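You operate a simulated robot arm through the tools that you are given. There is no shell and no other tool.

You are at the controls of a simulated two-armed robot. One attempt, no reset.

TASK
On the side table, fold the checked cloth in half, so that its two long edges meet.
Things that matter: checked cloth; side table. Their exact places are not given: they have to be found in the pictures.

It is judged by the outcome, as a careful person would: the job done as asked, and still so three seconds after it is handed in. It fails if anything else is knocked over, pushed out of place, dropped, spilled or broken. Flat cloth is picked up by pressing the open fingertips on it (5 to 10 N) and closing them slowly along it; thin cloth reads only 2 to 8 mm in the jaws.

THE ROBOT
Two 6-joint arms with two-finger parallel grippers on one trunk, on a base that drives. Base frame: it is fixed to the floor where the robot stands at the start and does not move with it; the origin is under the middle of the robot, x ahead of it, y to its left, z up. Lengths are in m, angles in rad, forces in N, time in s.
The left shoulder is at the start at [0.28, 0.185, 0.73], the right one opposite. With the tool pointing down near the work surface each hand reaches from about 0.5 to 0.92 m from the robot's upright axis, wherever it stands, measured 20 degrees to its own side. Places, roughly: checked cloth [2.25, 0, 0.75]; side table [1.7, 0.1, 0.8]. Payload 1.57 kg a hand.
Tool frame (each hand has its own): the origin (TCP) lies between the finger pads and is the grasp point; the fingertips stand 0.03 m ahead of it; z points along the fingers, y is the line along which they close. The gripper opens to 0.08 m. The fingers are 0.017 m wide and 0.012 m thick; the gripper's body (0.04 by 0.082 m) begins 0.08 m behind the TCP.
Orientation is told as [roll, pitch, yaw] about the base's x, y, z axes, in that order, counted from this pose: with the fingers straight down and closing along the base's y, the tool's x points along the base's -x, its y along +y and its z along -z.

THE INTERFACE
- The arms move only by the tool servo_tool. It takes "left_rows", "right_rows" or both (then of equal length, played together; a hand with none holds still); each is one flat list of numbers, 7 for each row, row after row: the turn, a rotation vector about the tool's x, y, z in units of 8 degrees (1.0 is 8 degrees), then the shift along the tool's x, y, z in units of 25 mm (1.0 is 25 mm), then the gripper command, from -1 (fully open) to 1 (shut), values between in proportion. In form: [ax, ay, az, tx, ty, tz, grip, ax, ay, az, tx, ty, tz, grip, ...]. A call has 1 to 20 rows; each row shifts and turns the commanded pose from where the row before left it, along the tool's axes as they then stand. A call with a number of a shift or a turn outside -1 to 1 is refused whole. A row lasts 0.2 s, in which the tool goes at most 0.05 m and 0.15 rad; a call with a longer step from one row to the next is refused whole, and so is a gripper value outside its range. A pose out of reach is approached as far as the arm can. The call stops where the force on the tool passes 40 N (or 10 N more than at its start, if that is more) or the arm is blocked; 0.2 s more then pass. The fingers move at their own pace (about 0.153 m/s each) and stop on an object; they squeeze with about 28 N. The grip force told is the motor's: it shows also when the fingers shut on nothing. Time passes only in rows, and 0.2 s behind the last, so rows that do not move let the fingers close. The reply holds the time, the measured pose of the TCP, the force on the tool along the base axes, the opening and the grip force, in the units named above and with some noise, with the torque about the TCP (base axes, N m) and any sound that the robot's microphone picked up.
- Cameras (640 x 400 px; columns grow to the right, rows downward): "scene" is now at [0.2452, -0.018, 1.1839]; the picture's right is [-0.18, -0.98, 0.00], its down [-0.61, 0.11, -0.79] and it looks along [0.78, -0.14, -0.62] (base axes); focal length 239 px, centre (320, 200). "left" rides on the left gripper at [0.072, 0.007, -0.122] in its tool frame; the picture's right is [-0.09, 1.00, 0.00], its down [-0.84, -0.08, -0.54] and it looks along [-0.54, -0.05, 0.84] (tool axes); focal length 238 px, centre (320, 200). "right" rides on the right gripper at [0.072, -0.007, -0.122] in its tool frame; the picture's right is [0.09, 1.00, 0.00], its down [-0.84, 0.08, -0.54] and it looks along [-0.54, 0.05, 0.84] (tool axes); focal length 238 px, centre (320, 200).
- grab_frame(camera): a new picture of that camera. The clock stands still meanwhile.
- slide_trunk(by): slides the trunk up (or, below 0, down) by that many m; the arms and the scene camera ride with it, the base frame stays. It gives what a move gives, with no picture.
- drive_base(legs): drives the robot by 1 to 6 legs, each [ahead, turn to the left] in m and rad, along the robot's own axes; the way and the turn of a leg run together, so that a leg with both is an arc; at most 1.5 m and 3.142 rad a leg. The arms and the cameras ride along, it lands a little off, and it stops where it bumps. It gives what a move gives.
- pan_tilt(pan, tilt): turns the head with the scene camera to pan (to the left, within 1.501 rad either way) and tilt (down, from -0.506 to 1.204), counted from straight ahead of the robot. It gives what a move gives.
- locate(camera, pixels): there is no depth. For up to 12 entries [column, row, z] of the newest picture of that camera ("zoom" is the newest enlarged one), the place [x, y] in the base frame at which the ray of that pixel passes the height z, good to about 0.003 m. The clock stands still meanwhile.
- zoom(camera, box): a new picture of the part [left, top, right, bottom] of that camera's present view, enlarged. The clock stands still meanwhile.
- hand_in(): hands the job in; it is judged then, once.

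Unless the task says otherwise, let go and move clear before handing in.

The tools are called as a command line: name --argument value ..., lists and objects as JSON in quotes. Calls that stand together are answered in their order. servo_tool: Moves the arms, as the interface text tells. Its arguments: {"type":"object","properties":{"left_rows":{"type":"array"},"right_rows":{"type":"array"}},"required":[]} The other tools are called the same way: slide_trunk (by) slides the trunk up or down; drive_base (legs) drives the base; pan_tilt (pan, tilt) turns the head that bears the scene camera; grab_frame (camera) takes a picture; locate (camera, pixels) gives the place at which the rays of pixels pass given heights; zoom (camera, box) takes an enlarged picture of a part of a camera's view; hand_in () hands the job in.

At the start:

```text
clock: 0.0
left_eef_pos: [0.5643, 0.2287, 1.0006]
left_tcp_rot: [0.0, -0.001, 0.001]
left_contact_force: [0.4, -0.2, -0.1]
left_ft_torque: [0.02, 0.0, -0.01]
left_width: 0.0801
left_grip_force: 0.0
right_eef_pos: [0.5401, -0.2812, 1.0001]
right_tcp_rot: [-0.001, -0.001, 0.0]
right_contact_force: [0.0, 0.1, 0.4]
right_ft_torque: [0.02, -0.01, 0.01]
right_width: 0.08
right_grip_force: 0.0
trunk travel left (down, up): [-0.425, 0.565]
robot x, y, heading: [0.0011, 0.0004, 0.005]
head pan, tilt: [-0.178, 0.663]
```

scene: 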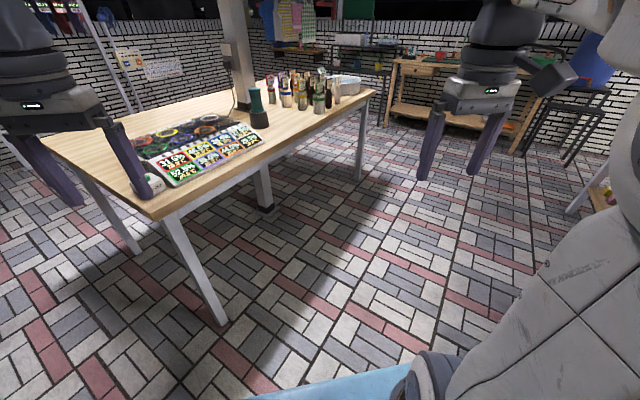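
right: 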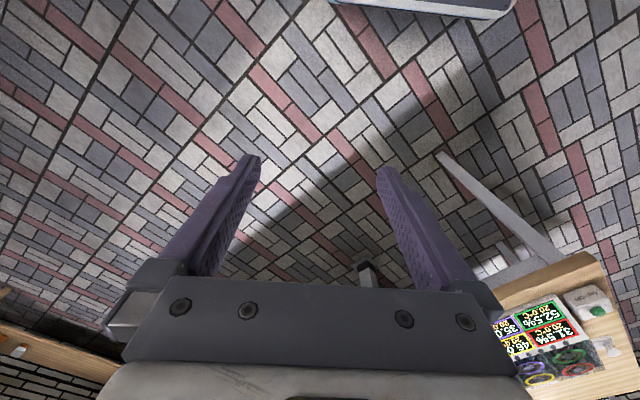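
left: 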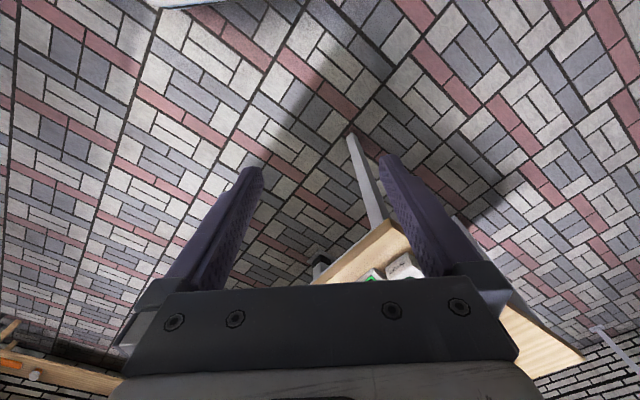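

The first picture shows a work table with bottles at left (pixels 50-375, 75-220) and a wooden bench further off (390-540, 60-140); no checked cloth is plain yet. I will turn the head to look around.

pan_tilt --pan 0 --tilt 0.35

grab_frame --camera "scene"

zoom --camera "scene" --box '[240, 80, 640, 330]'

```text
clock: 0.8
left_eef_pos: [0.5645, 0.2285, 0.9999]
left_tcp_rot: [0.0, 0.0, 0.0]
left_contact_force: [1.2, -0.4, -1.4]
left_ft_torque: [0.0, 0.02, 0.0]
left_width: 0.0801
left_grip_force: 0.0
right_eef_pos: [0.54, -0.2817, 0.9992]
right_tcp_rot: [0.0, 0.0, 0.001]
right_contact_force: [0.0, 0.3, 0.3]
right_ft_torque: [0.0, 0.02, 0.04]
right_width: 0.0802
right_grip_force: 0.0
trunk travel left (down, up): [-0.425, 0.565]
robot x, y, heading: [0.0001, -0.001, 0.003]
head pan, tilt: [0.0, 0.351]
```

```text
taken
```

scene: 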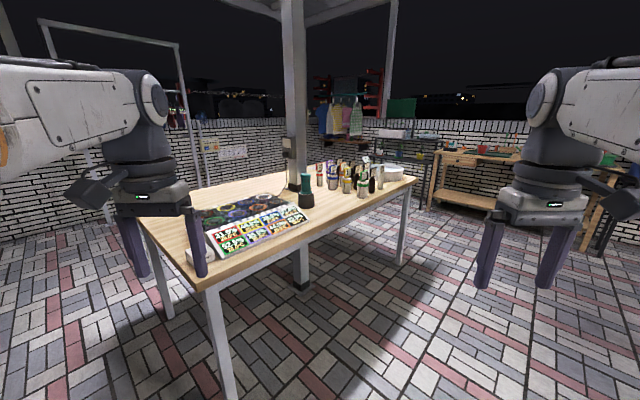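

```text
1.60 times, centred on (440, 205) of scene
```

zoom: 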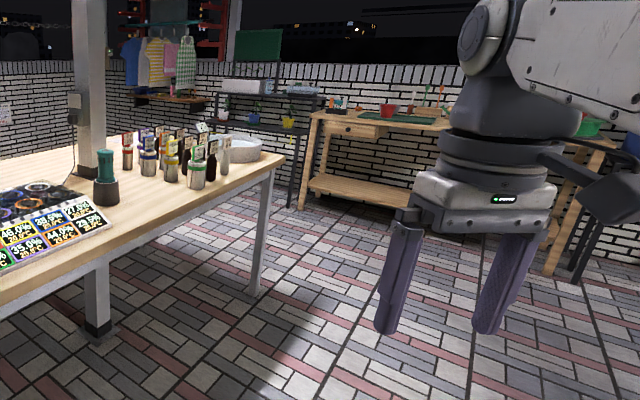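

The view shows hanging cloths (blue, yellow, striped, green-checked at zoom pixels 120-195, 35-95) over a shelf, and the long table; I'll measure points and look in other directions.

locate --camera "scene" --pixels '[[207, 288, 0.75], [415, 178, 0.75], [140, 215, 0.75], [330, 163, 0.75], [290, 190, 0.75], [398, 262, 0], [430, 205, 0], [300, 285, 0]]'

zoom --camera "scene" --box '[280, 70, 440, 170]'

pan_tilt --pan 0.9 --tilt 0.35

grab_frame --camera "scene"

pan_tilt --pan -0.9 --tilt 0.35

grab_frame --camera "scene"

```text
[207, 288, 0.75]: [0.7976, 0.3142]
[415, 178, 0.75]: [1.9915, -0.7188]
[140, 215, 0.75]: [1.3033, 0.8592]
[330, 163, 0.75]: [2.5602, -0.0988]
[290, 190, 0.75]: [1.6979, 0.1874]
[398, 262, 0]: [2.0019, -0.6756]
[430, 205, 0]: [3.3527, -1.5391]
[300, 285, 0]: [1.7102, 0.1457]
```

```text
4.00 times, centred on (360, 120) of scene
```

zoom: 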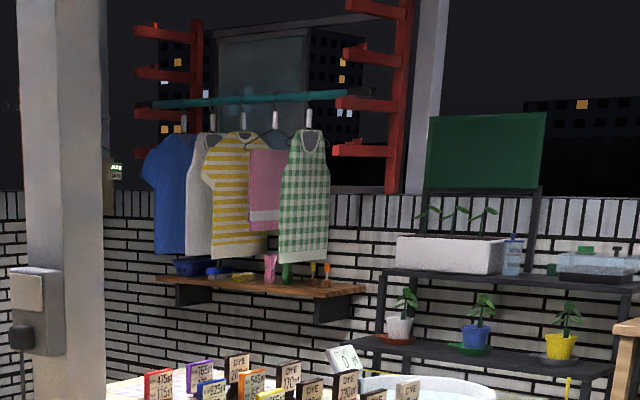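

```text
clock: 2.0
left_eef_pos: [0.5635, 0.2289, 1.0014]
left_tcp_rot: [0.001, -0.001, 0.001]
left_contact_force: [-0.3, 0.1, 0.4]
left_ft_torque: [0.0, -0.01, 0.01]
left_width: 0.0801
left_grip_force: 0.0
right_eef_pos: [0.5405, -0.2812, 0.9998]
right_tcp_rot: [0.0, 0.0, 0.0]
right_contact_force: [-1.0, 0.3, 0.5]
right_ft_torque: [-0.05, 0.01, -0.01]
right_width: 0.0799
right_grip_force: 0.1
trunk travel left (down, up): [-0.425, 0.565]
robot x, y, heading: [0.0004, 0.0014, 0.001]
head pan, tilt: [0.901, 0.351]
```

```text
taken
```

scene: 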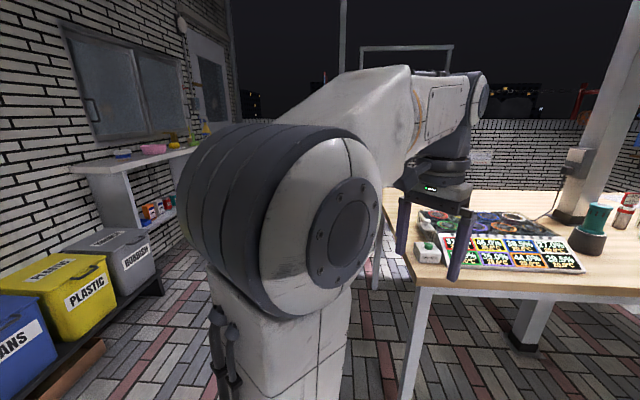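

```text
clock: 3.8
left_eef_pos: [0.5648, 0.2295, 1.0014]
left_tcp_rot: [-0.001, -0.001, 0.0]
left_contact_force: [0.5, -0.4, 0.6]
left_ft_torque: [0.01, 0.02, 0.02]
left_width: 0.08
left_grip_force: 0.1
right_eef_pos: [0.5389, -0.2815, 0.9991]
right_tcp_rot: [-0.001, 0.0, 0.0]
right_contact_force: [-0.1, -0.2, -0.2]
right_ft_torque: [0.02, -0.01, -0.01]
right_width: 0.08
right_grip_force: 0.0
trunk travel left (down, up): [-0.425, 0.565]
robot x, y, heading: [0.0007, -0.0041, 0.005]
head pan, tilt: [-0.901, 0.351]
```

```text
taken
```

scene: 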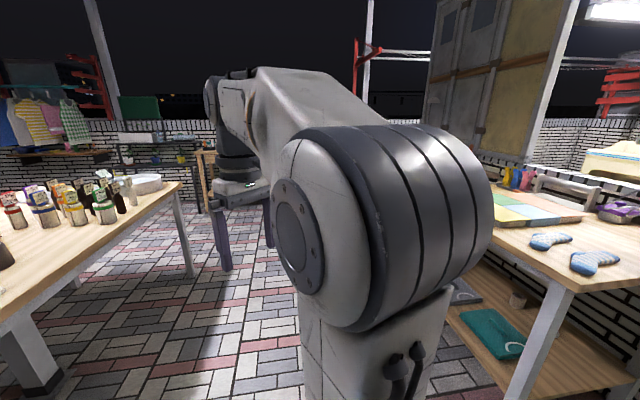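

The table's corners come out at about (0.80,0.31), (1.30,0.86), (1.99,-0.72), (2.56,-0.10), so this is the side table, and the cloth should lie at its far end behind the bottles. I'll raise the trunk for a look from higher up.

slide_trunk --by 0.5

pan_tilt --pan 0 --tilt 0.5

grab_frame --camera "scene"

zoom --camera "scene" --box '[240, 130, 440, 255]'

```text
refused: 0.5 is not a number from -0.4 to 0.4
```

```text
clock: 5.0
left_eef_pos: [0.5644, 0.2301, 1.001]
left_tcp_rot: [0.001, 0.001, 0.0]
left_contact_force: [0.2, 1.0, -0.2]
left_ft_torque: [-0.05, -0.02, 0.01]
left_width: 0.08
left_grip_force: 0.1
right_eef_pos: [0.5397, -0.2809, 0.9988]
right_tcp_rot: [0.001, -0.001, -0.001]
right_contact_force: [0.0, 1.0, -0.1]
right_ft_torque: [0.02, 0.01, 0.01]
right_width: 0.0799
right_grip_force: 0.1
trunk travel left (down, up): [-0.425, 0.565]
robot x, y, heading: [0.0017, 0.0006, -0.001]
head pan, tilt: [0.0, 0.499]
```

```text
taken
```

scene: 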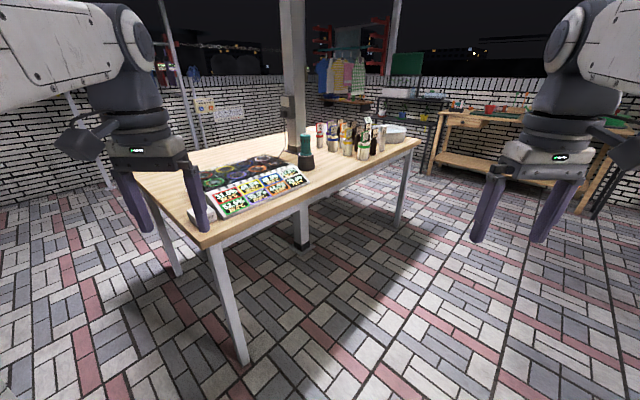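

```text
3.20 times, centred on (340, 192) of scene
```

zoom: 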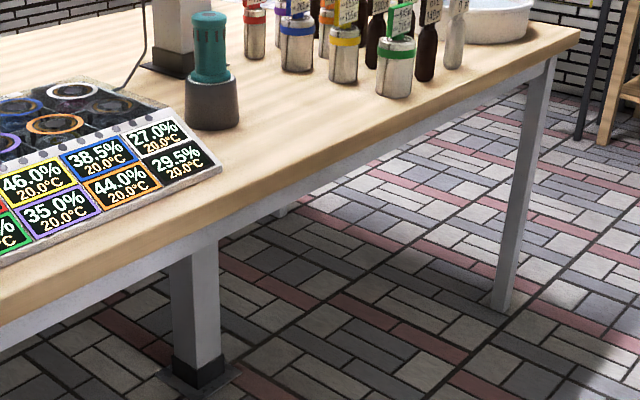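

slide_trunk --by 0.4

grab_frame --camera "scene"

zoom --camera "scene" --box '[240, 130, 440, 255]'

```text
clock: 8.8
left_eef_pos: [0.5644, 0.2293, 1.4004]
left_tcp_rot: [-0.001, 0.0, -0.001]
left_contact_force: [0.8, 0.6, 0.1]
left_ft_torque: [-0.01, -0.01, 0.01]
left_width: 0.0797
left_grip_force: 0.1
right_eef_pos: [0.5394, -0.282, 1.3987]
right_tcp_rot: [0.0, 0.0, 0.001]
right_contact_force: [-0.6, 0.3, -0.5]
right_ft_torque: [-0.02, -0.02, -0.01]
right_width: 0.0801
right_grip_force: 0.1
trunk travel left (down, up): [-0.825, 0.165]
robot x, y, heading: [0.0026, 0.0022, 0.0]
head pan, tilt: [0.0, 0.499]
```

```text
taken
```

scene: 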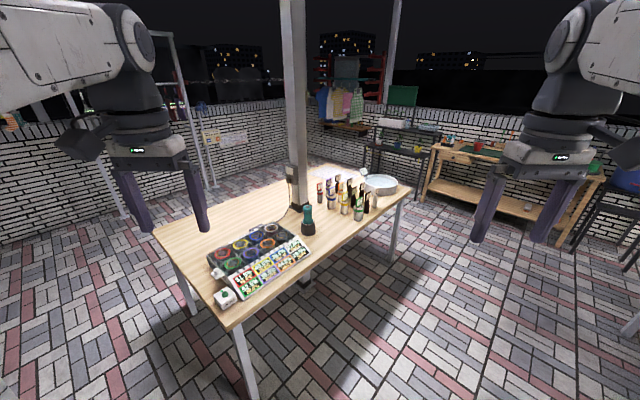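

```text
3.20 times, centred on (340, 192) of scene
```

zoom: 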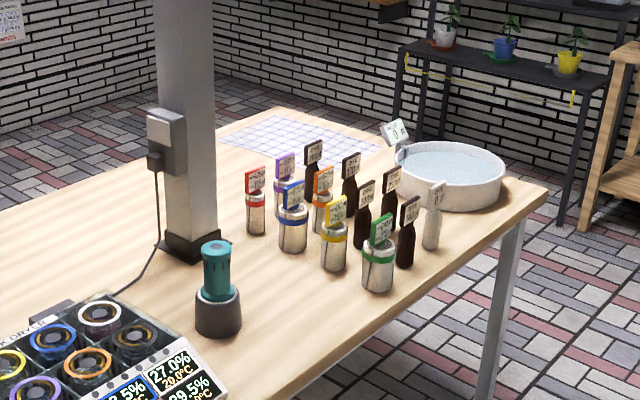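

The cloth shows now: a white-and-blue checked sheet at zoom pixels (222-378, 112-165), on the table's far corner behind the bottles and basin. I'll locate its corners and the table's.

locate --camera "zoom" --pixels '[[218, 140, 0.75], [275, 113, 0.75], [378, 148, 0.75], [330, 180, 0.75], [272, 108, 0.75], [547, 188, 0.75], [398, 180, 0.75], [505, 180, 0.75], [165, 245, 0.75], [235, 250, 0.75]]'

zoom --camera "scene" --box '[300, 150, 420, 225]'

locate --camera "scene" --pixels '[[230, 330, 0.75], [156, 233, 0.75], [411, 189, 0.75], [394, 262, 0], [250, 398, 0], [193, 313, 0]]'

```text
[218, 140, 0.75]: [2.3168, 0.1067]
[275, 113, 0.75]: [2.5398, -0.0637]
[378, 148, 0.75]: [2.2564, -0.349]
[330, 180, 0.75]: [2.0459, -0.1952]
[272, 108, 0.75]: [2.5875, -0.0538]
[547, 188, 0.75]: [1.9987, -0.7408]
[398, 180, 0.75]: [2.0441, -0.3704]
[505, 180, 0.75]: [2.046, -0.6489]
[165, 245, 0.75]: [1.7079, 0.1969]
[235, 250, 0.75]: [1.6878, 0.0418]
```

```text
5.33 times, centred on (360, 188) of scene
```

zoom: 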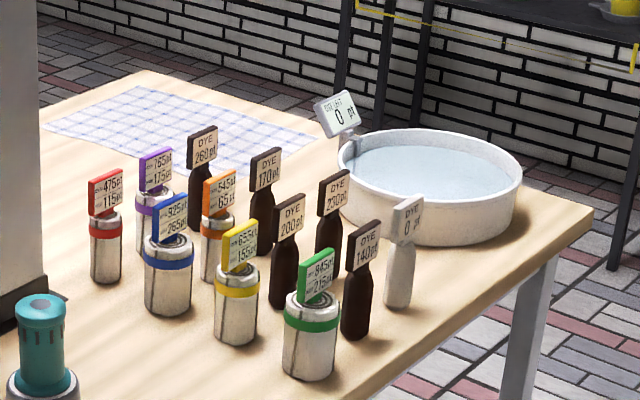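

```text
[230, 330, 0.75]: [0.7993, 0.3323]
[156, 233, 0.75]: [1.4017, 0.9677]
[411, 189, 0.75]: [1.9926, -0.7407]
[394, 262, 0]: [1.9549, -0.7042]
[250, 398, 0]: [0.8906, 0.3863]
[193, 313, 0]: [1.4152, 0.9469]
```

The cloth's corners come out near (2.32,0.11), (2.54,-0.06), (2.26,-0.35): about 0.28 x 0.40, its long edges running across the table parallel to the table's end. Standing beyond the table's far right end looks best; I'll check the free floor there.

locate --camera "scene" --pixels '[[416, 200, 0], [372, 176, 0], [428, 200, 0], [542, 255, 0], [470, 205, 0], [300, 140, 0], [375, 168, 0]]'

zoom --camera "scene" --box '[300, 80, 500, 205]'

pan_tilt --pan -0.6 --tilt 0.6

grab_frame --camera "scene"

pan_tilt --pan -0.3 --tilt 1.2

grab_frame --camera "scene"

```text
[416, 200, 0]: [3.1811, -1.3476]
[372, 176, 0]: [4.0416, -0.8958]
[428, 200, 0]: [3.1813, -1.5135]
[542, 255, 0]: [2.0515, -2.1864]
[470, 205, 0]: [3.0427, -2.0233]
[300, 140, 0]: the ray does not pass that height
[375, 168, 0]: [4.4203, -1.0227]
```

```text
3.20 times, centred on (400, 142) of scene
```

zoom: 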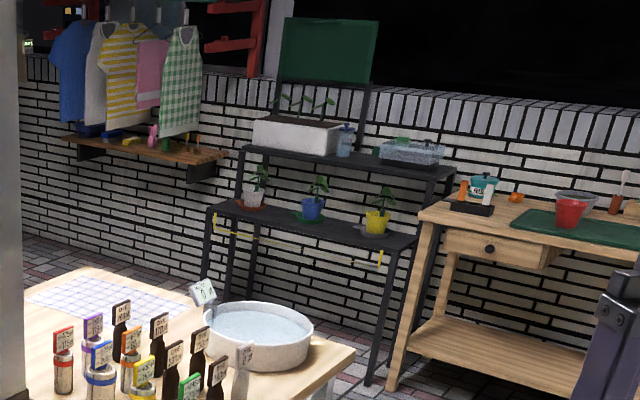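

```text
clock: 9.8
left_eef_pos: [0.5654, 0.2302, 1.4012]
left_tcp_rot: [0.0, 0.0, 0.001]
left_contact_force: [0.1, 0.5, -0.8]
left_ft_torque: [-0.02, 0.02, 0.01]
left_width: 0.0802
left_grip_force: 0.0
right_eef_pos: [0.5407, -0.2815, 1.3984]
right_tcp_rot: [-0.001, 0.001, 0.0]
right_contact_force: [0.6, -0.6, 1.0]
right_ft_torque: [0.03, -0.02, 0.03]
right_width: 0.0799
right_grip_force: 0.0
trunk travel left (down, up): [-0.825, 0.165]
robot x, y, heading: [-0.0009, -0.0032, -0.001]
head pan, tilt: [-0.6, 0.6]
```

```text
taken
```

scene: 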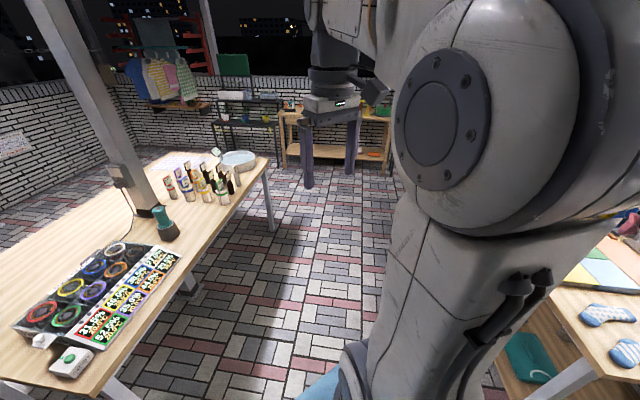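

```text
clock: 10.8
left_eef_pos: [0.5648, 0.2294, 1.4017]
left_tcp_rot: [0.001, 0.002, 0.0]
left_contact_force: [-0.5, 0.8, 0.1]
left_ft_torque: [-0.02, 0.01, 0.03]
left_width: 0.0801
left_grip_force: 0.0
right_eef_pos: [0.5401, -0.2818, 1.3996]
right_tcp_rot: [0.0, 0.0, 0.0]
right_contact_force: [-0.7, -0.4, 0.2]
right_ft_torque: [-0.01, 0.01, 0.01]
right_width: 0.0799
right_grip_force: 0.1
trunk travel left (down, up): [-0.825, 0.165]
robot x, y, heading: [-0.0001, -0.0002, -0.001]
head pan, tilt: [-0.3, 1.201]
```

```text
taken
```

scene: 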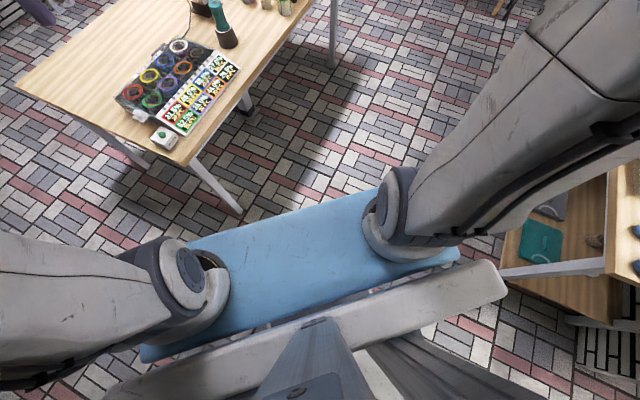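

The aisle on this side of the table and beyond its end is clear (about 1.2 m between the table's end and the plant shelf). With the hands at z 1.4, above everything, I'll turn right and drive along the table.

drive_base --legs '[[0, -0.732], [1.4, 0], [1.2, 0]]'

pan_tilt --pan 0.9 --tilt 0.6

grab_frame --camera "scene"

pan_tilt --pan 0 --tilt 0.6

grab_frame --camera "scene"

```text
clock: 25.3
left_eef_pos: [2.5358, -1.8647, 1.4004]
left_tcp_rot: [0.0, 0.0, -0.711]
left_contact_force: [-0.3, -0.2, 0.2]
left_ft_torque: [0.03, -0.01, -0.03]
left_width: 0.0802
left_grip_force: 0.1
right_eef_pos: [2.1848, -2.2353, 1.4004]
right_tcp_rot: [-0.001, 0.001, -0.712]
right_contact_force: [0.3, -0.2, 0.9]
right_ft_torque: [-0.01, -0.01, -0.04]
right_width: 0.0799
right_grip_force: 0.1
trunk travel left (down, up): [-0.825, 0.165]
robot x, y, heading: [1.9614, -1.6682, -0.711]
head pan, tilt: [-0.3, 1.201]
```

```text
clock: 26.7
left_eef_pos: [2.5375, -1.8653, 1.4002]
left_tcp_rot: [0.0, 0.0, -0.712]
left_contact_force: [0.5, -0.9, 0.0]
left_ft_torque: [0.0, -0.04, 0.0]
left_width: 0.0802
left_grip_force: 0.1
right_eef_pos: [2.1832, -2.2342, 1.3991]
right_tcp_rot: [0.0, -0.002, -0.711]
right_contact_force: [-0.3, -0.5, 0.1]
right_ft_torque: [0.0, 0.03, 0.01]
right_width: 0.0797
right_grip_force: 0.1
trunk travel left (down, up): [-0.825, 0.165]
robot x, y, heading: [1.9578, -1.6704, -0.711]
head pan, tilt: [0.901, 0.6]
```

```text
taken
```

scene: 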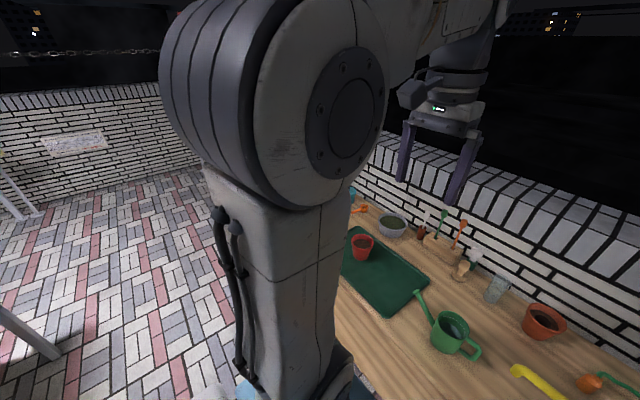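

```text
clock: 27.9
left_eef_pos: [2.5368, -1.8642, 1.3997]
left_tcp_rot: [0.0, -0.001, -0.712]
left_contact_force: [-0.6, 0.3, -0.5]
left_ft_torque: [-0.01, 0.03, -0.02]
left_width: 0.0801
left_grip_force: 0.1
right_eef_pos: [2.1843, -2.2362, 1.3995]
right_tcp_rot: [0.0, 0.001, -0.713]
right_contact_force: [-0.7, 0.8, -0.2]
right_ft_torque: [0.0, 0.0, 0.02]
right_width: 0.0798
right_grip_force: 0.1
trunk travel left (down, up): [-0.825, 0.165]
robot x, y, heading: [1.9626, -1.6694, -0.712]
head pan, tilt: [0.0, 0.6]
```

```text
taken
```

scene: 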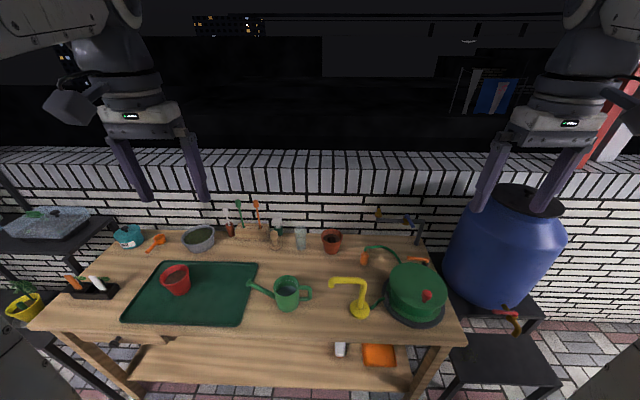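

The robot now faces the potting bench; I'll measure the bench's front edge and shelf before turning left into the gap.

locate --camera "scene" --pixels '[[28, 330, 0.85], [460, 340, 0.85], [28, 330, 0.8], [460, 340, 0.8], [5, 318, 0.6], [0, 248, 0.9]]'

pan_tilt --pan 1.45 --tilt 0.6

grab_frame --camera "scene"

```text
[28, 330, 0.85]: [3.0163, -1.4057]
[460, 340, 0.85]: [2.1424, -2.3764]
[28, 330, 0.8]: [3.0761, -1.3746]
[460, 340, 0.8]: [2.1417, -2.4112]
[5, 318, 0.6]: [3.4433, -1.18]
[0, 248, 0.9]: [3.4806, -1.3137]
```

```text
clock: 29.4
left_eef_pos: [2.537, -1.8642, 1.4012]
left_tcp_rot: [0.001, 0.001, -0.711]
left_contact_force: [-0.3, -0.3, 0.2]
left_ft_torque: [0.01, 0.06, 0.0]
left_width: 0.0799
left_grip_force: 0.1
right_eef_pos: [2.1845, -2.236, 1.3996]
right_tcp_rot: [0.0, -0.001, -0.713]
right_contact_force: [-0.5, 0.1, 0.0]
right_ft_torque: [-0.03, 0.01, 0.0]
right_width: 0.0798
right_grip_force: 0.1
trunk travel left (down, up): [-0.825, 0.165]
robot x, y, heading: [1.9583, -1.6735, -0.714]
head pan, tilt: [1.45, 0.6]
```

```text
taken
```

scene: 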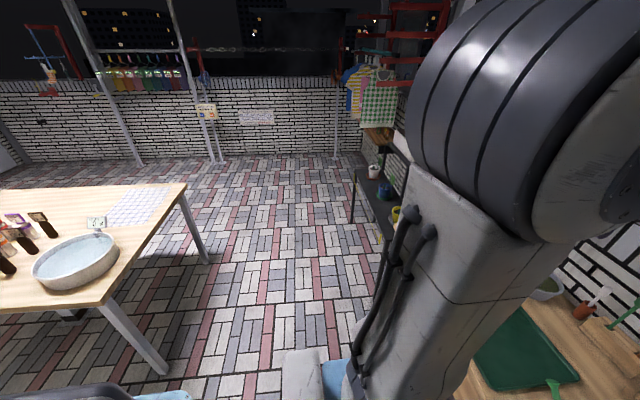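

The cloth is visible from here at (105-170, 188-228), beside the basin at (35-118, 233-290); I'll zoom and measure again.

zoom --camera "scene" --box '[0, 170, 224, 310]'

```text
2.86 times, centred on (112, 240) of scene
```

zoom: 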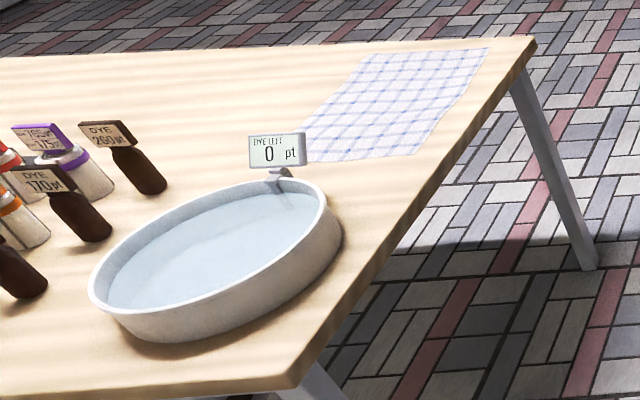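

locate --camera "zoom" --pixels '[[367, 55, 0.75], [488, 48, 0.75], [412, 155, 0.75], [300, 135, 0.75], [300, 160, 0.75], [536, 38, 0.75], [292, 388, 0.75], [593, 268, 0], [340, 240, 0.75], [278, 172, 0.83]]'

```text
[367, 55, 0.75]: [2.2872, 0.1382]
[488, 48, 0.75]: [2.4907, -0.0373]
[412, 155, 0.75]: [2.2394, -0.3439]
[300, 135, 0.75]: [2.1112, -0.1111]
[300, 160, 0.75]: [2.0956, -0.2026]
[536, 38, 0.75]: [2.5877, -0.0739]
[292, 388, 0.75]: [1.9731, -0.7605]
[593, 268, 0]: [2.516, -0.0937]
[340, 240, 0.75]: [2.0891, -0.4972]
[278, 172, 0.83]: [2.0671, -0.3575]
```

The cloth corners are now near A(2.287,0.138), B(2.491,-0.037), C(2.239,-0.344) (D hidden, ≈(2.035,-0.169)), so it is 0.27 x 0.40 with long edges AD and BC. I'll drive through the gap and turn to face the near long edge BC.

drive_base --legs '[[0, 1.521], [1.405, 0], [0, 1.646]]'

pan_tilt --pan 0 --tilt 0.85

grab_frame --camera "scene"

```text
clock: 44.2
left_eef_pos: [2.4341, -0.491, 1.3989]
left_tcp_rot: [0.0, -0.001, 2.436]
left_contact_force: [0.8, -0.2, 0.1]
left_ft_torque: [0.0, -0.02, -0.01]
left_width: 0.0798
left_grip_force: 0.1
right_eef_pos: [2.7847, -0.1185, 1.4]
right_tcp_rot: [0.0, 0.001, 2.437]
right_contact_force: [0.7, 1.0, -0.1]
right_ft_torque: [0.03, -0.01, 0.0]
right_width: 0.0799
right_grip_force: 0.0
trunk travel left (down, up): [-0.825, 0.165]
robot x, y, heading: [3.0151, -0.6772, 2.438]
head pan, tilt: [1.45, 0.6]
```

```text
clock: 45.8
left_eef_pos: [2.4347, -0.4902, 1.3995]
left_tcp_rot: [0.0, 0.001, 2.436]
left_contact_force: [0.0, 0.0, -0.6]
left_ft_torque: [-0.01, 0.03, 0.02]
left_width: 0.0801
left_grip_force: 0.1
right_eef_pos: [2.7836, -0.1178, 1.3997]
right_tcp_rot: [0.0, 0.0, 2.436]
right_contact_force: [-0.1, 0.2, -0.2]
right_ft_torque: [0.02, 0.02, 0.04]
right_width: 0.0801
right_grip_force: 0.0
trunk travel left (down, up): [-0.825, 0.165]
robot x, y, heading: [3.0133, -0.6865, 2.433]
head pan, tilt: [0.0, 0.85]
```

```text
taken
```

scene: 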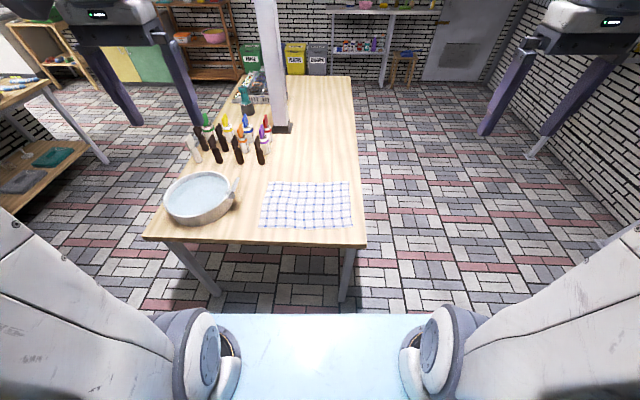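

Now the whole cloth shows, corners near (268,182), (348,180), (352,228), (260,228), with the basin left of it. I'll zoom and measure.

zoom --camera "scene" --box '[140, 150, 380, 300]'

```text
2.67 times, centred on (260, 225) of scene
```

zoom: 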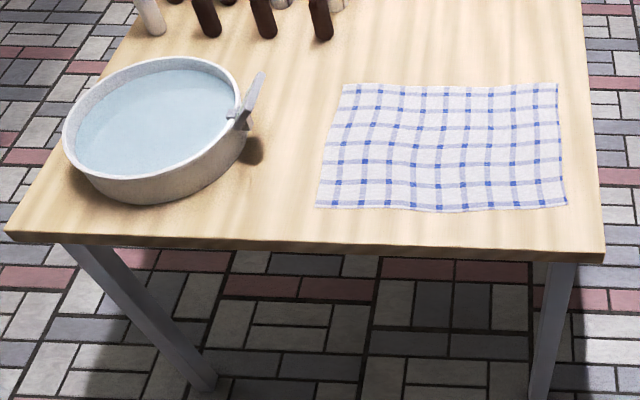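

locate --camera "zoom" --pixels '[[345, 84, 0.75], [558, 84, 0.75], [567, 204, 0.75], [317, 207, 0.75], [440, 211, 0.75], [450, 84, 0.75], [5, 234, 0.75], [605, 255, 0.75], [248, 140, 0.75], [323, 40, 0.75], [262, 85, 0.87], [225, 185, 0.75]]'

```text
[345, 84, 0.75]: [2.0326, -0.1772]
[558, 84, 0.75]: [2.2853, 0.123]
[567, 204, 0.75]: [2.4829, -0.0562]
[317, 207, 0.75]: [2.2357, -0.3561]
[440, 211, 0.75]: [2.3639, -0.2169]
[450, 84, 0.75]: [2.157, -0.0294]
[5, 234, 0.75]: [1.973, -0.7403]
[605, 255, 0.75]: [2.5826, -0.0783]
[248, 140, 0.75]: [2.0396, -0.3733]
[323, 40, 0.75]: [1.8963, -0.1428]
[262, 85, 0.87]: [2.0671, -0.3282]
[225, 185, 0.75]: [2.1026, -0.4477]
```

The cloth corners are D(2.033,-0.177), A(2.285,0.123), B(2.483,-0.056), C(2.236,-0.356); its near long edge is 0.81 m ahead of the robot's axis and 0.06 m to the left, and the table's end is 0.74 m ahead. I'll close in with a small sideways correction.

drive_base --legs '[[0, 0.2], [0.26, 0], [0, -0.19]]'

grab_frame --camera "scene"

```text
clock: 49.1
left_eef_pos: [2.2087, -0.3648, 1.3997]
left_tcp_rot: [0.001, -0.002, 2.437]
left_contact_force: [0.0, -0.6, 0.5]
left_ft_torque: [0.0, -0.02, 0.0]
left_width: 0.0802
left_grip_force: 0.2
right_eef_pos: [2.5581, 0.0096, 1.3987]
right_tcp_rot: [0.0, 0.0, 2.437]
right_contact_force: [0.0, -0.6, -0.1]
right_ft_torque: [0.01, -0.01, -0.01]
right_width: 0.08
right_grip_force: 0.1
trunk travel left (down, up): [-0.825, 0.165]
robot x, y, heading: [2.7894, -0.5557, 2.436]
head pan, tilt: [0.0, 0.85]
```

```text
taken
```

scene: 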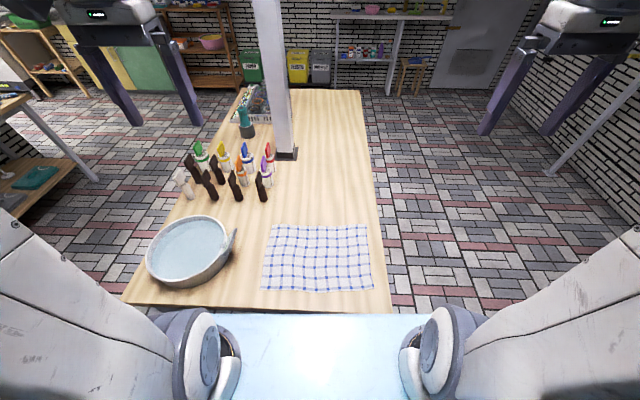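

The robot stands at (2.789,-0.556), the near edge 0.55 m ahead and centred. I'll lower the trunk 0.2 m and tilt the head down to see the cloth better.

slide_trunk --by -0.2

pan_tilt --pan 0 --tilt 0.95

grab_frame --camera "scene"

zoom --camera "scene" --box '[220, 180, 420, 305]'

grab_frame --camera "left"

grab_frame --camera "right"

```text
clock: 51.3
left_eef_pos: [2.209, -0.3655, 1.2008]
left_tcp_rot: [0.0, -0.001, 2.436]
left_contact_force: [-0.2, -0.4, 0.0]
left_ft_torque: [0.0, 0.01, 0.03]
left_width: 0.0799
left_grip_force: 0.0
right_eef_pos: [2.558, 0.0092, 1.1994]
right_tcp_rot: [0.001, 0.0, 2.436]
right_contact_force: [0.6, -0.3, -0.9]
right_ft_torque: [0.01, 0.0, 0.0]
right_width: 0.0803
right_grip_force: 0.0
trunk travel left (down, up): [-0.625, 0.365]
robot x, y, heading: [2.7846, -0.5569, 2.436]
head pan, tilt: [0.0, 0.85]
```

```text
clock: 52.0
left_eef_pos: [2.2096, -0.3649, 1.2006]
left_tcp_rot: [0.0, 0.0, 2.437]
left_contact_force: [-0.5, 0.3, 0.0]
left_ft_torque: [0.02, -0.01, 0.03]
left_width: 0.0801
left_grip_force: 0.1
right_eef_pos: [2.5589, 0.0092, 1.1998]
right_tcp_rot: [-0.002, 0.0, 2.436]
right_contact_force: [-1.1, 0.0, -0.2]
right_ft_torque: [0.02, -0.01, 0.0]
right_width: 0.0798
right_grip_force: 0.0
trunk travel left (down, up): [-0.625, 0.365]
robot x, y, heading: [2.7885, -0.556, 2.432]
head pan, tilt: [0.0, 0.949]
```

```text
taken
```

scene: 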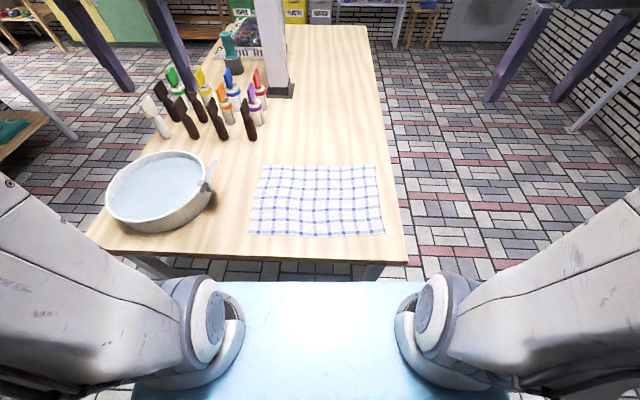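

```text
3.20 times, centred on (320, 242) of scene
```

zoom: 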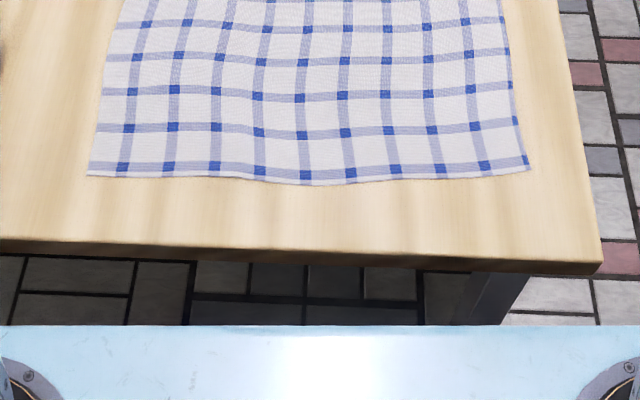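

```text
taken
```

left: 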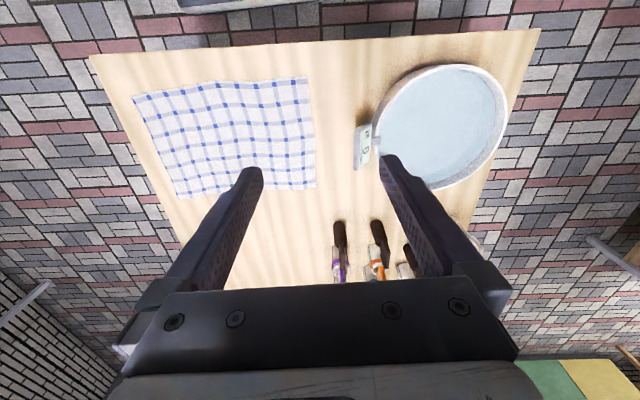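

```text
taken
```

right: 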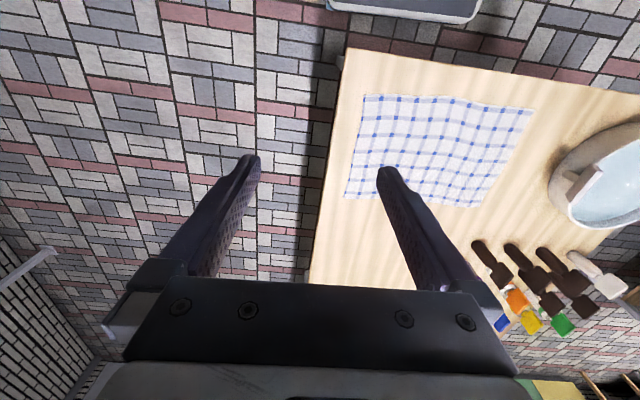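

locate --camera "zoom" --pixels '[[88, 173, 0.75], [528, 168, 0.75], [305, 184, 0.75], [600, 268, 0.75], [0, 242, 0.75]]'

locate --camera "left" --pixels '[[133, 98, 0.75], [307, 78, 0.75], [315, 186, 0.75], [178, 196, 0.75], [372, 125, 0.75], [88, 58, 0.75], [541, 30, 0.75]]'

locate --camera "right" --pixels '[[364, 95, 0.75], [533, 109, 0.75], [345, 197, 0.75], [477, 207, 0.75], [450, 97, 0.75]]'

locate --camera "scene" --pixels '[[264, 165, 0.75], [375, 164, 0.75], [384, 234, 0.75], [248, 234, 0.75]]'

```text
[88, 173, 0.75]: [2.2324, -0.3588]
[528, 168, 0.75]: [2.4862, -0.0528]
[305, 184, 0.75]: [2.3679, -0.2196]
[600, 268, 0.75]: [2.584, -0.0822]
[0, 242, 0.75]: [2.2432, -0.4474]
```

```text
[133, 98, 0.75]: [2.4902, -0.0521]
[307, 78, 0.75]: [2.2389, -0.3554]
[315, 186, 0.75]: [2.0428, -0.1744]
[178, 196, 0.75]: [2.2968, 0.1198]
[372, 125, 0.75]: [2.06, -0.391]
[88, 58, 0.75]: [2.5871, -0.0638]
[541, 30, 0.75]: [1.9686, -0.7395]
```

```text
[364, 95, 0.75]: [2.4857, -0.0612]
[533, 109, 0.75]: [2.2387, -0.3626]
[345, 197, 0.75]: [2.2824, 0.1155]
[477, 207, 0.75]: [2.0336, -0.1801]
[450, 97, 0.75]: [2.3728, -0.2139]
```

```text
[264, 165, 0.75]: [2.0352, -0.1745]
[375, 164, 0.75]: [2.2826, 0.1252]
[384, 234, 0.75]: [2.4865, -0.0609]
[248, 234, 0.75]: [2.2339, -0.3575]
```

All three cameras agree the top is at z 0.75; in the robot's frame the cloth spans 0.551-0.820 m ahead and -0.187 to 0.203 m sideways, nicely square to me. I'll bring both hands to hover over the two near corners with the fingers partly open.

servo_tool --left_rows '[0, 0, 0, 0.0257, -0.171, 0.971, 0.1, 0, 0, 0, 0.0257, -0.171, 0.971, 0.1, 0, 0, 0, 0.0257, -0.171, 0.971, 0.1, 0, 0, 0, 0.0257, -0.171, 0.971, 0.1, 0, 0, 0, 0.0257, -0.171, 0.971, 0.1, 0, 0, 0, 0.0257, -0.171, 0.971, 0.1, 0, 0, 0, 0.0257, -0.171, 0.971, 0.1, 0, 0, 0, 0.0257, -0.171, 0.971, 0.1, 0, 0, 0, 0.0257, -0.171, 0.971, 0.1, 0, 0, 0, 0.0257, -0.171, 0.971, 0.1, 0, 0, 0, 0.0257, -0.171, 0.971, 0.1, 0, 0, 0, 0.0257, -0.171, 0.971, 0.1, 0, 0, 0, 0.0257, -0.171, 0.971, 0.1, 0, 0, 0, 0.0257, -0.171, 0.971, 0.1]' --right_rows '[0, 0, 0, -0.0543, 0.374, 0.971, 0.1, 0, 0, 0, -0.0543, 0.374, 0.971, 0.1, 0, 0, 0, -0.0543, 0.374, 0.971, 0.1, 0, 0, 0, -0.0543, 0.374, 0.971, 0.1, 0, 0, 0, -0.0543, 0.374, 0.971, 0.1, 0, 0, 0, -0.0543, 0.374, 0.971, 0.1, 0, 0, 0, -0.0543, 0.374, 0.971, 0.1, 0, 0, 0, -0.0543, 0.374, 0.971, 0.1, 0, 0, 0, -0.0543, 0.374, 0.971, 0.1, 0, 0, 0, -0.0543, 0.374, 0.971, 0.1, 0, 0, 0, -0.0543, 0.374, 0.971, 0.1, 0, 0, 0, -0.0543, 0.374, 0.971, 0.1, 0, 0, 0, -0.0543, 0.374, 0.971, 0.1, 0, 0, 0, -0.0543, 0.374, 0.971, 0.1]'

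grab_frame --camera "scene"

grab_frame --camera "left"

grab_frame --camera "right"

```text
clock: 55.0
left_eef_pos: [2.2555, -0.3243, 0.8619]
left_tcp_rot: [-0.001, 0.001, 2.436]
left_contact_force: [0.4, 1.0, 0.7]
left_ft_torque: [-0.03, 0.01, -0.03]
left_width: 0.036
left_grip_force: 0.2
right_eef_pos: [2.4601, -0.0793, 0.8585]
right_tcp_rot: [0.0, 0.001, 2.436]
right_contact_force: [-0.2, -0.8, 0.4]
right_ft_torque: [-0.02, 0.0, 0.02]
right_width: 0.036
right_grip_force: 0.1
trunk travel left (down, up): [-0.625, 0.365]
robot x, y, heading: [2.7857, -0.5548, 2.438]
head pan, tilt: [0.0, 0.949]
```

```text
taken
```

scene: 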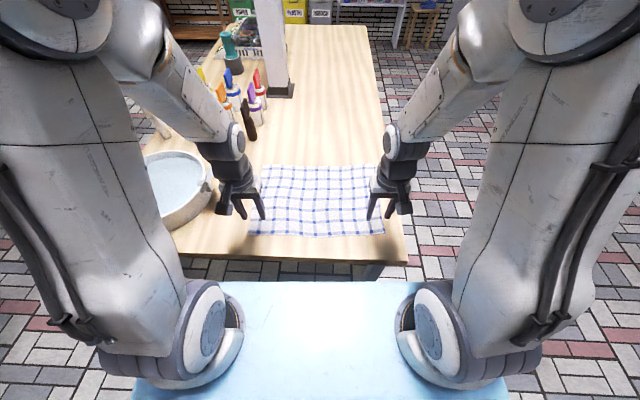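

```text
taken
```

left: 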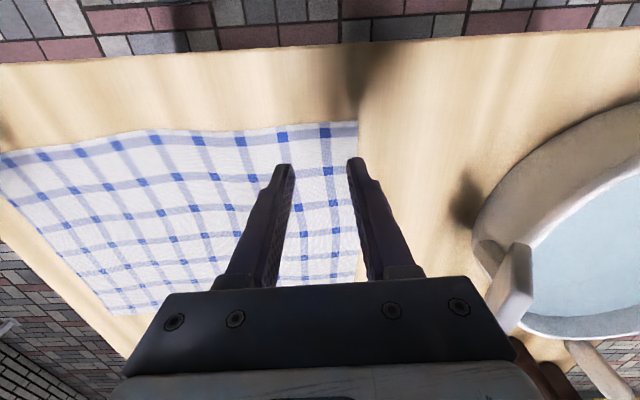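

```text
taken
```

right: 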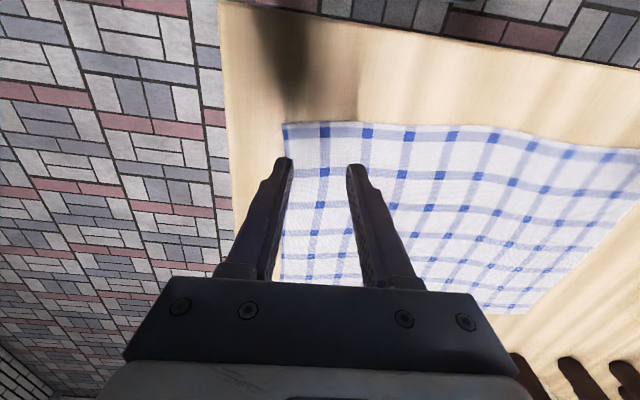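

Both hands hover over the near corners (left cam: corner at (357,122); right cam: corner at (284,124)). I'll verify the corner places from these closer cameras.

locate --camera "left" --pixels '[[357, 122, 0.752], [282, 127, 0.752], [180, 129, 0.752], [357, 282, 0.752]]'

locate --camera "right" --pixels '[[284, 124, 0.752], [367, 124, 0.752], [450, 126, 0.752], [282, 280, 0.752]]'

```text
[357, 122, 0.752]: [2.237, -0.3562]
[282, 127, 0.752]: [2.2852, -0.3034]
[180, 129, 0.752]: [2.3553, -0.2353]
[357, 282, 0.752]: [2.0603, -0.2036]
```

```text
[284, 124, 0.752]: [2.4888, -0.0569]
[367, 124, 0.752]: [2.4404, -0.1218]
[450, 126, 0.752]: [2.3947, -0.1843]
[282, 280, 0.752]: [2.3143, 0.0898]
```

Corners confirmed; both TCPs are 8-9 mm inside the near edge. I'll lower to just above the cloth, shifting 3-4 mm toward the edge.

servo_tool --left_rows '[0, 0, 0, 0.03, 0, 0.7, 0.1, 0, 0, 0, 0.03, 0, 0.7, 0.1, 0, 0, 0, 0.03, 0, 0.7, 0.1, 0, 0, 0, 0.03, 0, 0.7, 0.1, 0, 0, 0, 0, 0, 0, 0.1]' --right_rows '[0, 0, 0, 0.04, 0, 0.68, 0.1, 0, 0, 0, 0.04, 0, 0.68, 0.1, 0, 0, 0, 0.04, 0, 0.68, 0.1, 0, 0, 0, 0.04, 0, 0.68, 0.1, 0, 0, 0, 0, 0, 0, 0.1]'

servo_tool --left_rows '[0, 0, 0, 0, 0, 0.15, 0.1, 0, 0, 0, 0, 0, 0.15, 0.1, 0, 0, 0, 0, 0, 0, 0.1]' --right_rows '[0, 0, 0, 0, 0, 0.15, 0.1, 0, 0, 0, 0, 0, 0.15, 0.1, 0, 0, 0, 0, 0, 0, 0.1]'

```text
clock: 56.2
left_eef_pos: [2.2577, -0.3274, 0.7927]
left_tcp_rot: [0.0, 0.0, 2.438]
left_contact_force: [1.0, -0.3, 5.5]
left_ft_torque: [-0.06, -0.06, 0.0]
left_width: 0.0359
left_grip_force: 0.1
right_eef_pos: [2.4626, -0.0818, 0.7922]
right_tcp_rot: [0.001, -0.001, 2.437]
right_contact_force: [0.8, 0.7, 0.3]
right_ft_torque: [-0.01, -0.02, -0.02]
right_width: 0.0359
right_grip_force: 0.1
trunk travel left (down, up): [-0.625, 0.365]
robot x, y, heading: [2.7861, -0.5562, 2.439]
head pan, tilt: [0.0, 0.949]
```

```text
clock: 56.6
left_eef_pos: [2.2577, -0.3277, 0.7914]
left_tcp_rot: [0.0, -0.003, 2.438]
left_contact_force: [4.0, -1.9, 25.2]
left_ft_torque: [-0.08, -0.16, -0.01]
left_width: 0.036
left_grip_force: 0.0
right_eef_pos: [2.4624, -0.082, 0.7916]
right_tcp_rot: [-0.001, -0.004, 2.436]
right_contact_force: [1.4, -2.4, 12.6]
right_ft_torque: [-0.08, -0.11, 0.04]
right_width: 0.0356
right_grip_force: 0.1
trunk travel left (down, up): [-0.625, 0.365]
robot x, y, heading: [2.7883, -0.5565, 2.435]
head pan, tilt: [0.0, 0.949]
stopped in row 1 (left hand): the force on the tool passed its limit at 48 N (the readings are from after the stop); the commanded pose is now the measured one
```

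Contact came at TCP z ≈ 0.791 (left 25 N, right 13 N). I'll ease off about a millimetre on the left and read the forces.

servo_tool --left_rows '[0, 0, 0, 0, 0, -0.03, 0.1, 0, 0, 0, 0, 0, 0, 0.1]' --right_rows '[0, 0, 0, 0, 0, 0, 0.1, 0, 0, 0, 0, 0, 0, 0.1]'

```text
clock: 57.2
left_eef_pos: [2.2575, -0.3265, 0.7915]
left_tcp_rot: [0.0, -0.004, 2.437]
left_contact_force: [0.7, -0.1, 3.7]
left_ft_torque: [-0.03, 0.0, -0.02]
left_width: 0.0359
left_grip_force: 0.1
right_eef_pos: [2.4623, -0.082, 0.7922]
right_tcp_rot: [0.001, -0.004, 2.438]
right_contact_force: [6.0, -2.2, 36.8]
right_ft_torque: [-0.03, -0.35, 0.03]
right_width: 0.036
right_grip_force: 0.0
trunk travel left (down, up): [-0.625, 0.365]
robot x, y, heading: [2.7875, -0.5555, 2.433]
head pan, tilt: [0.0, 0.949]
```

Left now presses 3.7 N but the right 37 N; I'll lift the right about 1.5 mm and press the left a hair.

servo_tool --left_rows '[0, 0, 0, 0, 0, 0.01, 0.1, 0, 0, 0, 0, 0, 0, 0.1]' --right_rows '[0, 0, 0, 0, 0, -0.06, 0.1, 0, 0, 0, 0, 0, 0, 0.1]'

```text
clock: 57.8
left_eef_pos: [2.256, -0.326, 0.7919]
left_tcp_rot: [0.0, -0.004, 2.437]
left_contact_force: [1.8, -3.3, 14.0]
left_ft_torque: [-0.14, -0.1, -0.05]
left_width: 0.0359
left_grip_force: 0.0
right_eef_pos: [2.4618, -0.0815, 0.7921]
right_tcp_rot: [0.0, -0.003, 2.438]
right_contact_force: [1.4, -1.4, 10.0]
right_ft_torque: [-0.03, -0.14, 0.01]
right_width: 0.0358
right_grip_force: 0.0
trunk travel left (down, up): [-0.625, 0.365]
robot x, y, heading: [2.7894, -0.5567, 2.438]
head pan, tilt: [0.0, 0.949]
```

Left 14 N, right 10 N: near what is wanted. I'll ease the left slightly and close both slowly.

servo_tool --left_rows '[0, 0, 0, 0, 0, -0.01, 0.1, 0, 0, 0, 0, 0, 0, 0.2, 0, 0, 0, 0, 0, 0, 0.3, 0, 0, 0, 0, 0, 0, 0.4, 0, 0, 0, 0, 0, 0, 0.5, 0, 0, 0, 0, 0, 0, 0.6, 0, 0, 0, 0, 0, 0, 0.7, 0, 0, 0, 0, 0, 0, 0.8, 0, 0, 0, 0, 0, 0, 0.9, 0, 0, 0, 0, 0, 0, 1, 0, 0, 0, 0, 0, 0, 1, 0, 0, 0, 0, 0, 0, 1]' --right_rows '[0, 0, 0, 0, 0, -0.003, 0.1, 0, 0, 0, 0, 0, 0, 0.2, 0, 0, 0, 0, 0, 0, 0.3, 0, 0, 0, 0, 0, 0, 0.4, 0, 0, 0, 0, 0, 0, 0.5, 0, 0, 0, 0, 0, 0, 0.6, 0, 0, 0, 0, 0, 0, 0.7, 0, 0, 0, 0, 0, 0, 0.8, 0, 0, 0, 0, 0, 0, 0.9, 0, 0, 0, 0, 0, 0, 1, 0, 0, 0, 0, 0, 0, 1, 0, 0, 0, 0, 0, 0, 1]'

grab_frame --camera "left"

grab_frame --camera "right"

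```text
clock: 60.4
left_eef_pos: [2.256, -0.3269, 0.7908]
left_tcp_rot: [0.001, 0.0, 2.435]
left_contact_force: [-1.0, -1.6, 13.9]
left_ft_torque: [-0.06, 0.04, 0.0]
left_width: 0.0063
left_grip_force: 25.8
right_eef_pos: [2.4617, -0.0806, 0.7918]
right_tcp_rot: [0.002, -0.002, 2.438]
right_contact_force: [0.9, 0.1, 0.3]
right_ft_torque: [0.0, -0.01, 0.02]
right_width: 0.0
right_grip_force: 21.5
trunk travel left (down, up): [-0.625, 0.365]
robot x, y, heading: [2.7856, -0.556, 2.439]
head pan, tilt: [0.0, 0.949]
```

```text
taken
```

left: 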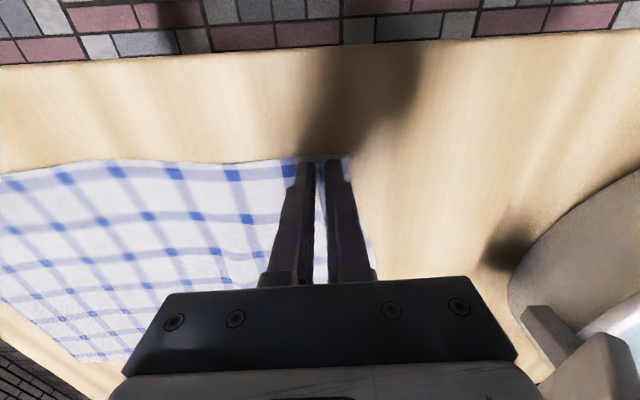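

```text
taken
```

right: 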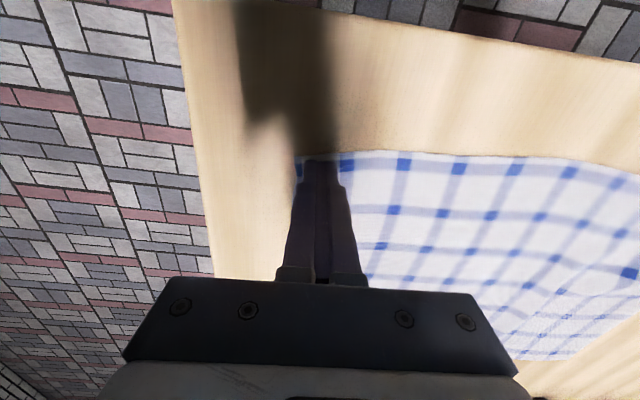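

The left jaws hold cloth (6.3 mm) but the right shut on nothing (0.0 mm, force fell to 0). I'll reopen the right and press a bit more before trying again.

servo_tool --right_rows '[0, 0, 0, 0, 0, -0.1, 0.5, 0, 0, 0, 0, 0, 0, 0.1, 0, 0, 0, 0, 0, 0.1, 0.1, 0, 0, 0, 0, 0, 0, 0.1]'

grab_frame --camera "right"

```text
clock: 61.4
left_eef_pos: [2.2566, -0.3266, 0.7907]
left_tcp_rot: [0.0, -0.002, 2.437]
left_contact_force: [-0.4, -1.8, 14.5]
left_ft_torque: [-0.03, 0.02, -0.02]
left_width: 0.0062
left_grip_force: 26.1
right_eef_pos: [2.4614, -0.0804, 0.7917]
right_tcp_rot: [-0.001, -0.001, 2.44]
right_contact_force: [-0.4, -0.6, 1.1]
right_ft_torque: [-0.04, 0.0, 0.0]
right_width: 0.0361
right_grip_force: 0.0
trunk travel left (down, up): [-0.625, 0.365]
robot x, y, heading: [2.7877, -0.5553, 2.442]
head pan, tilt: [0.0, 0.949]
```

```text
taken
```

right: 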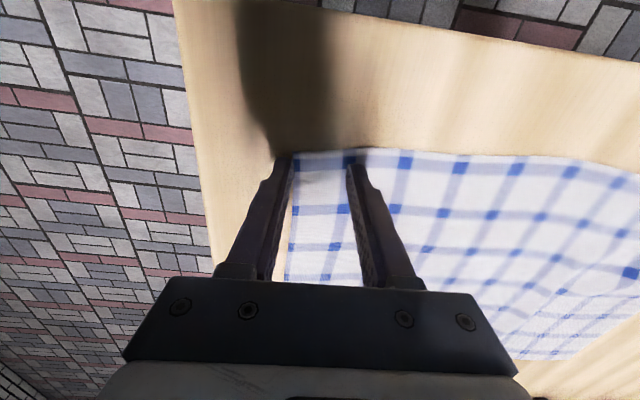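

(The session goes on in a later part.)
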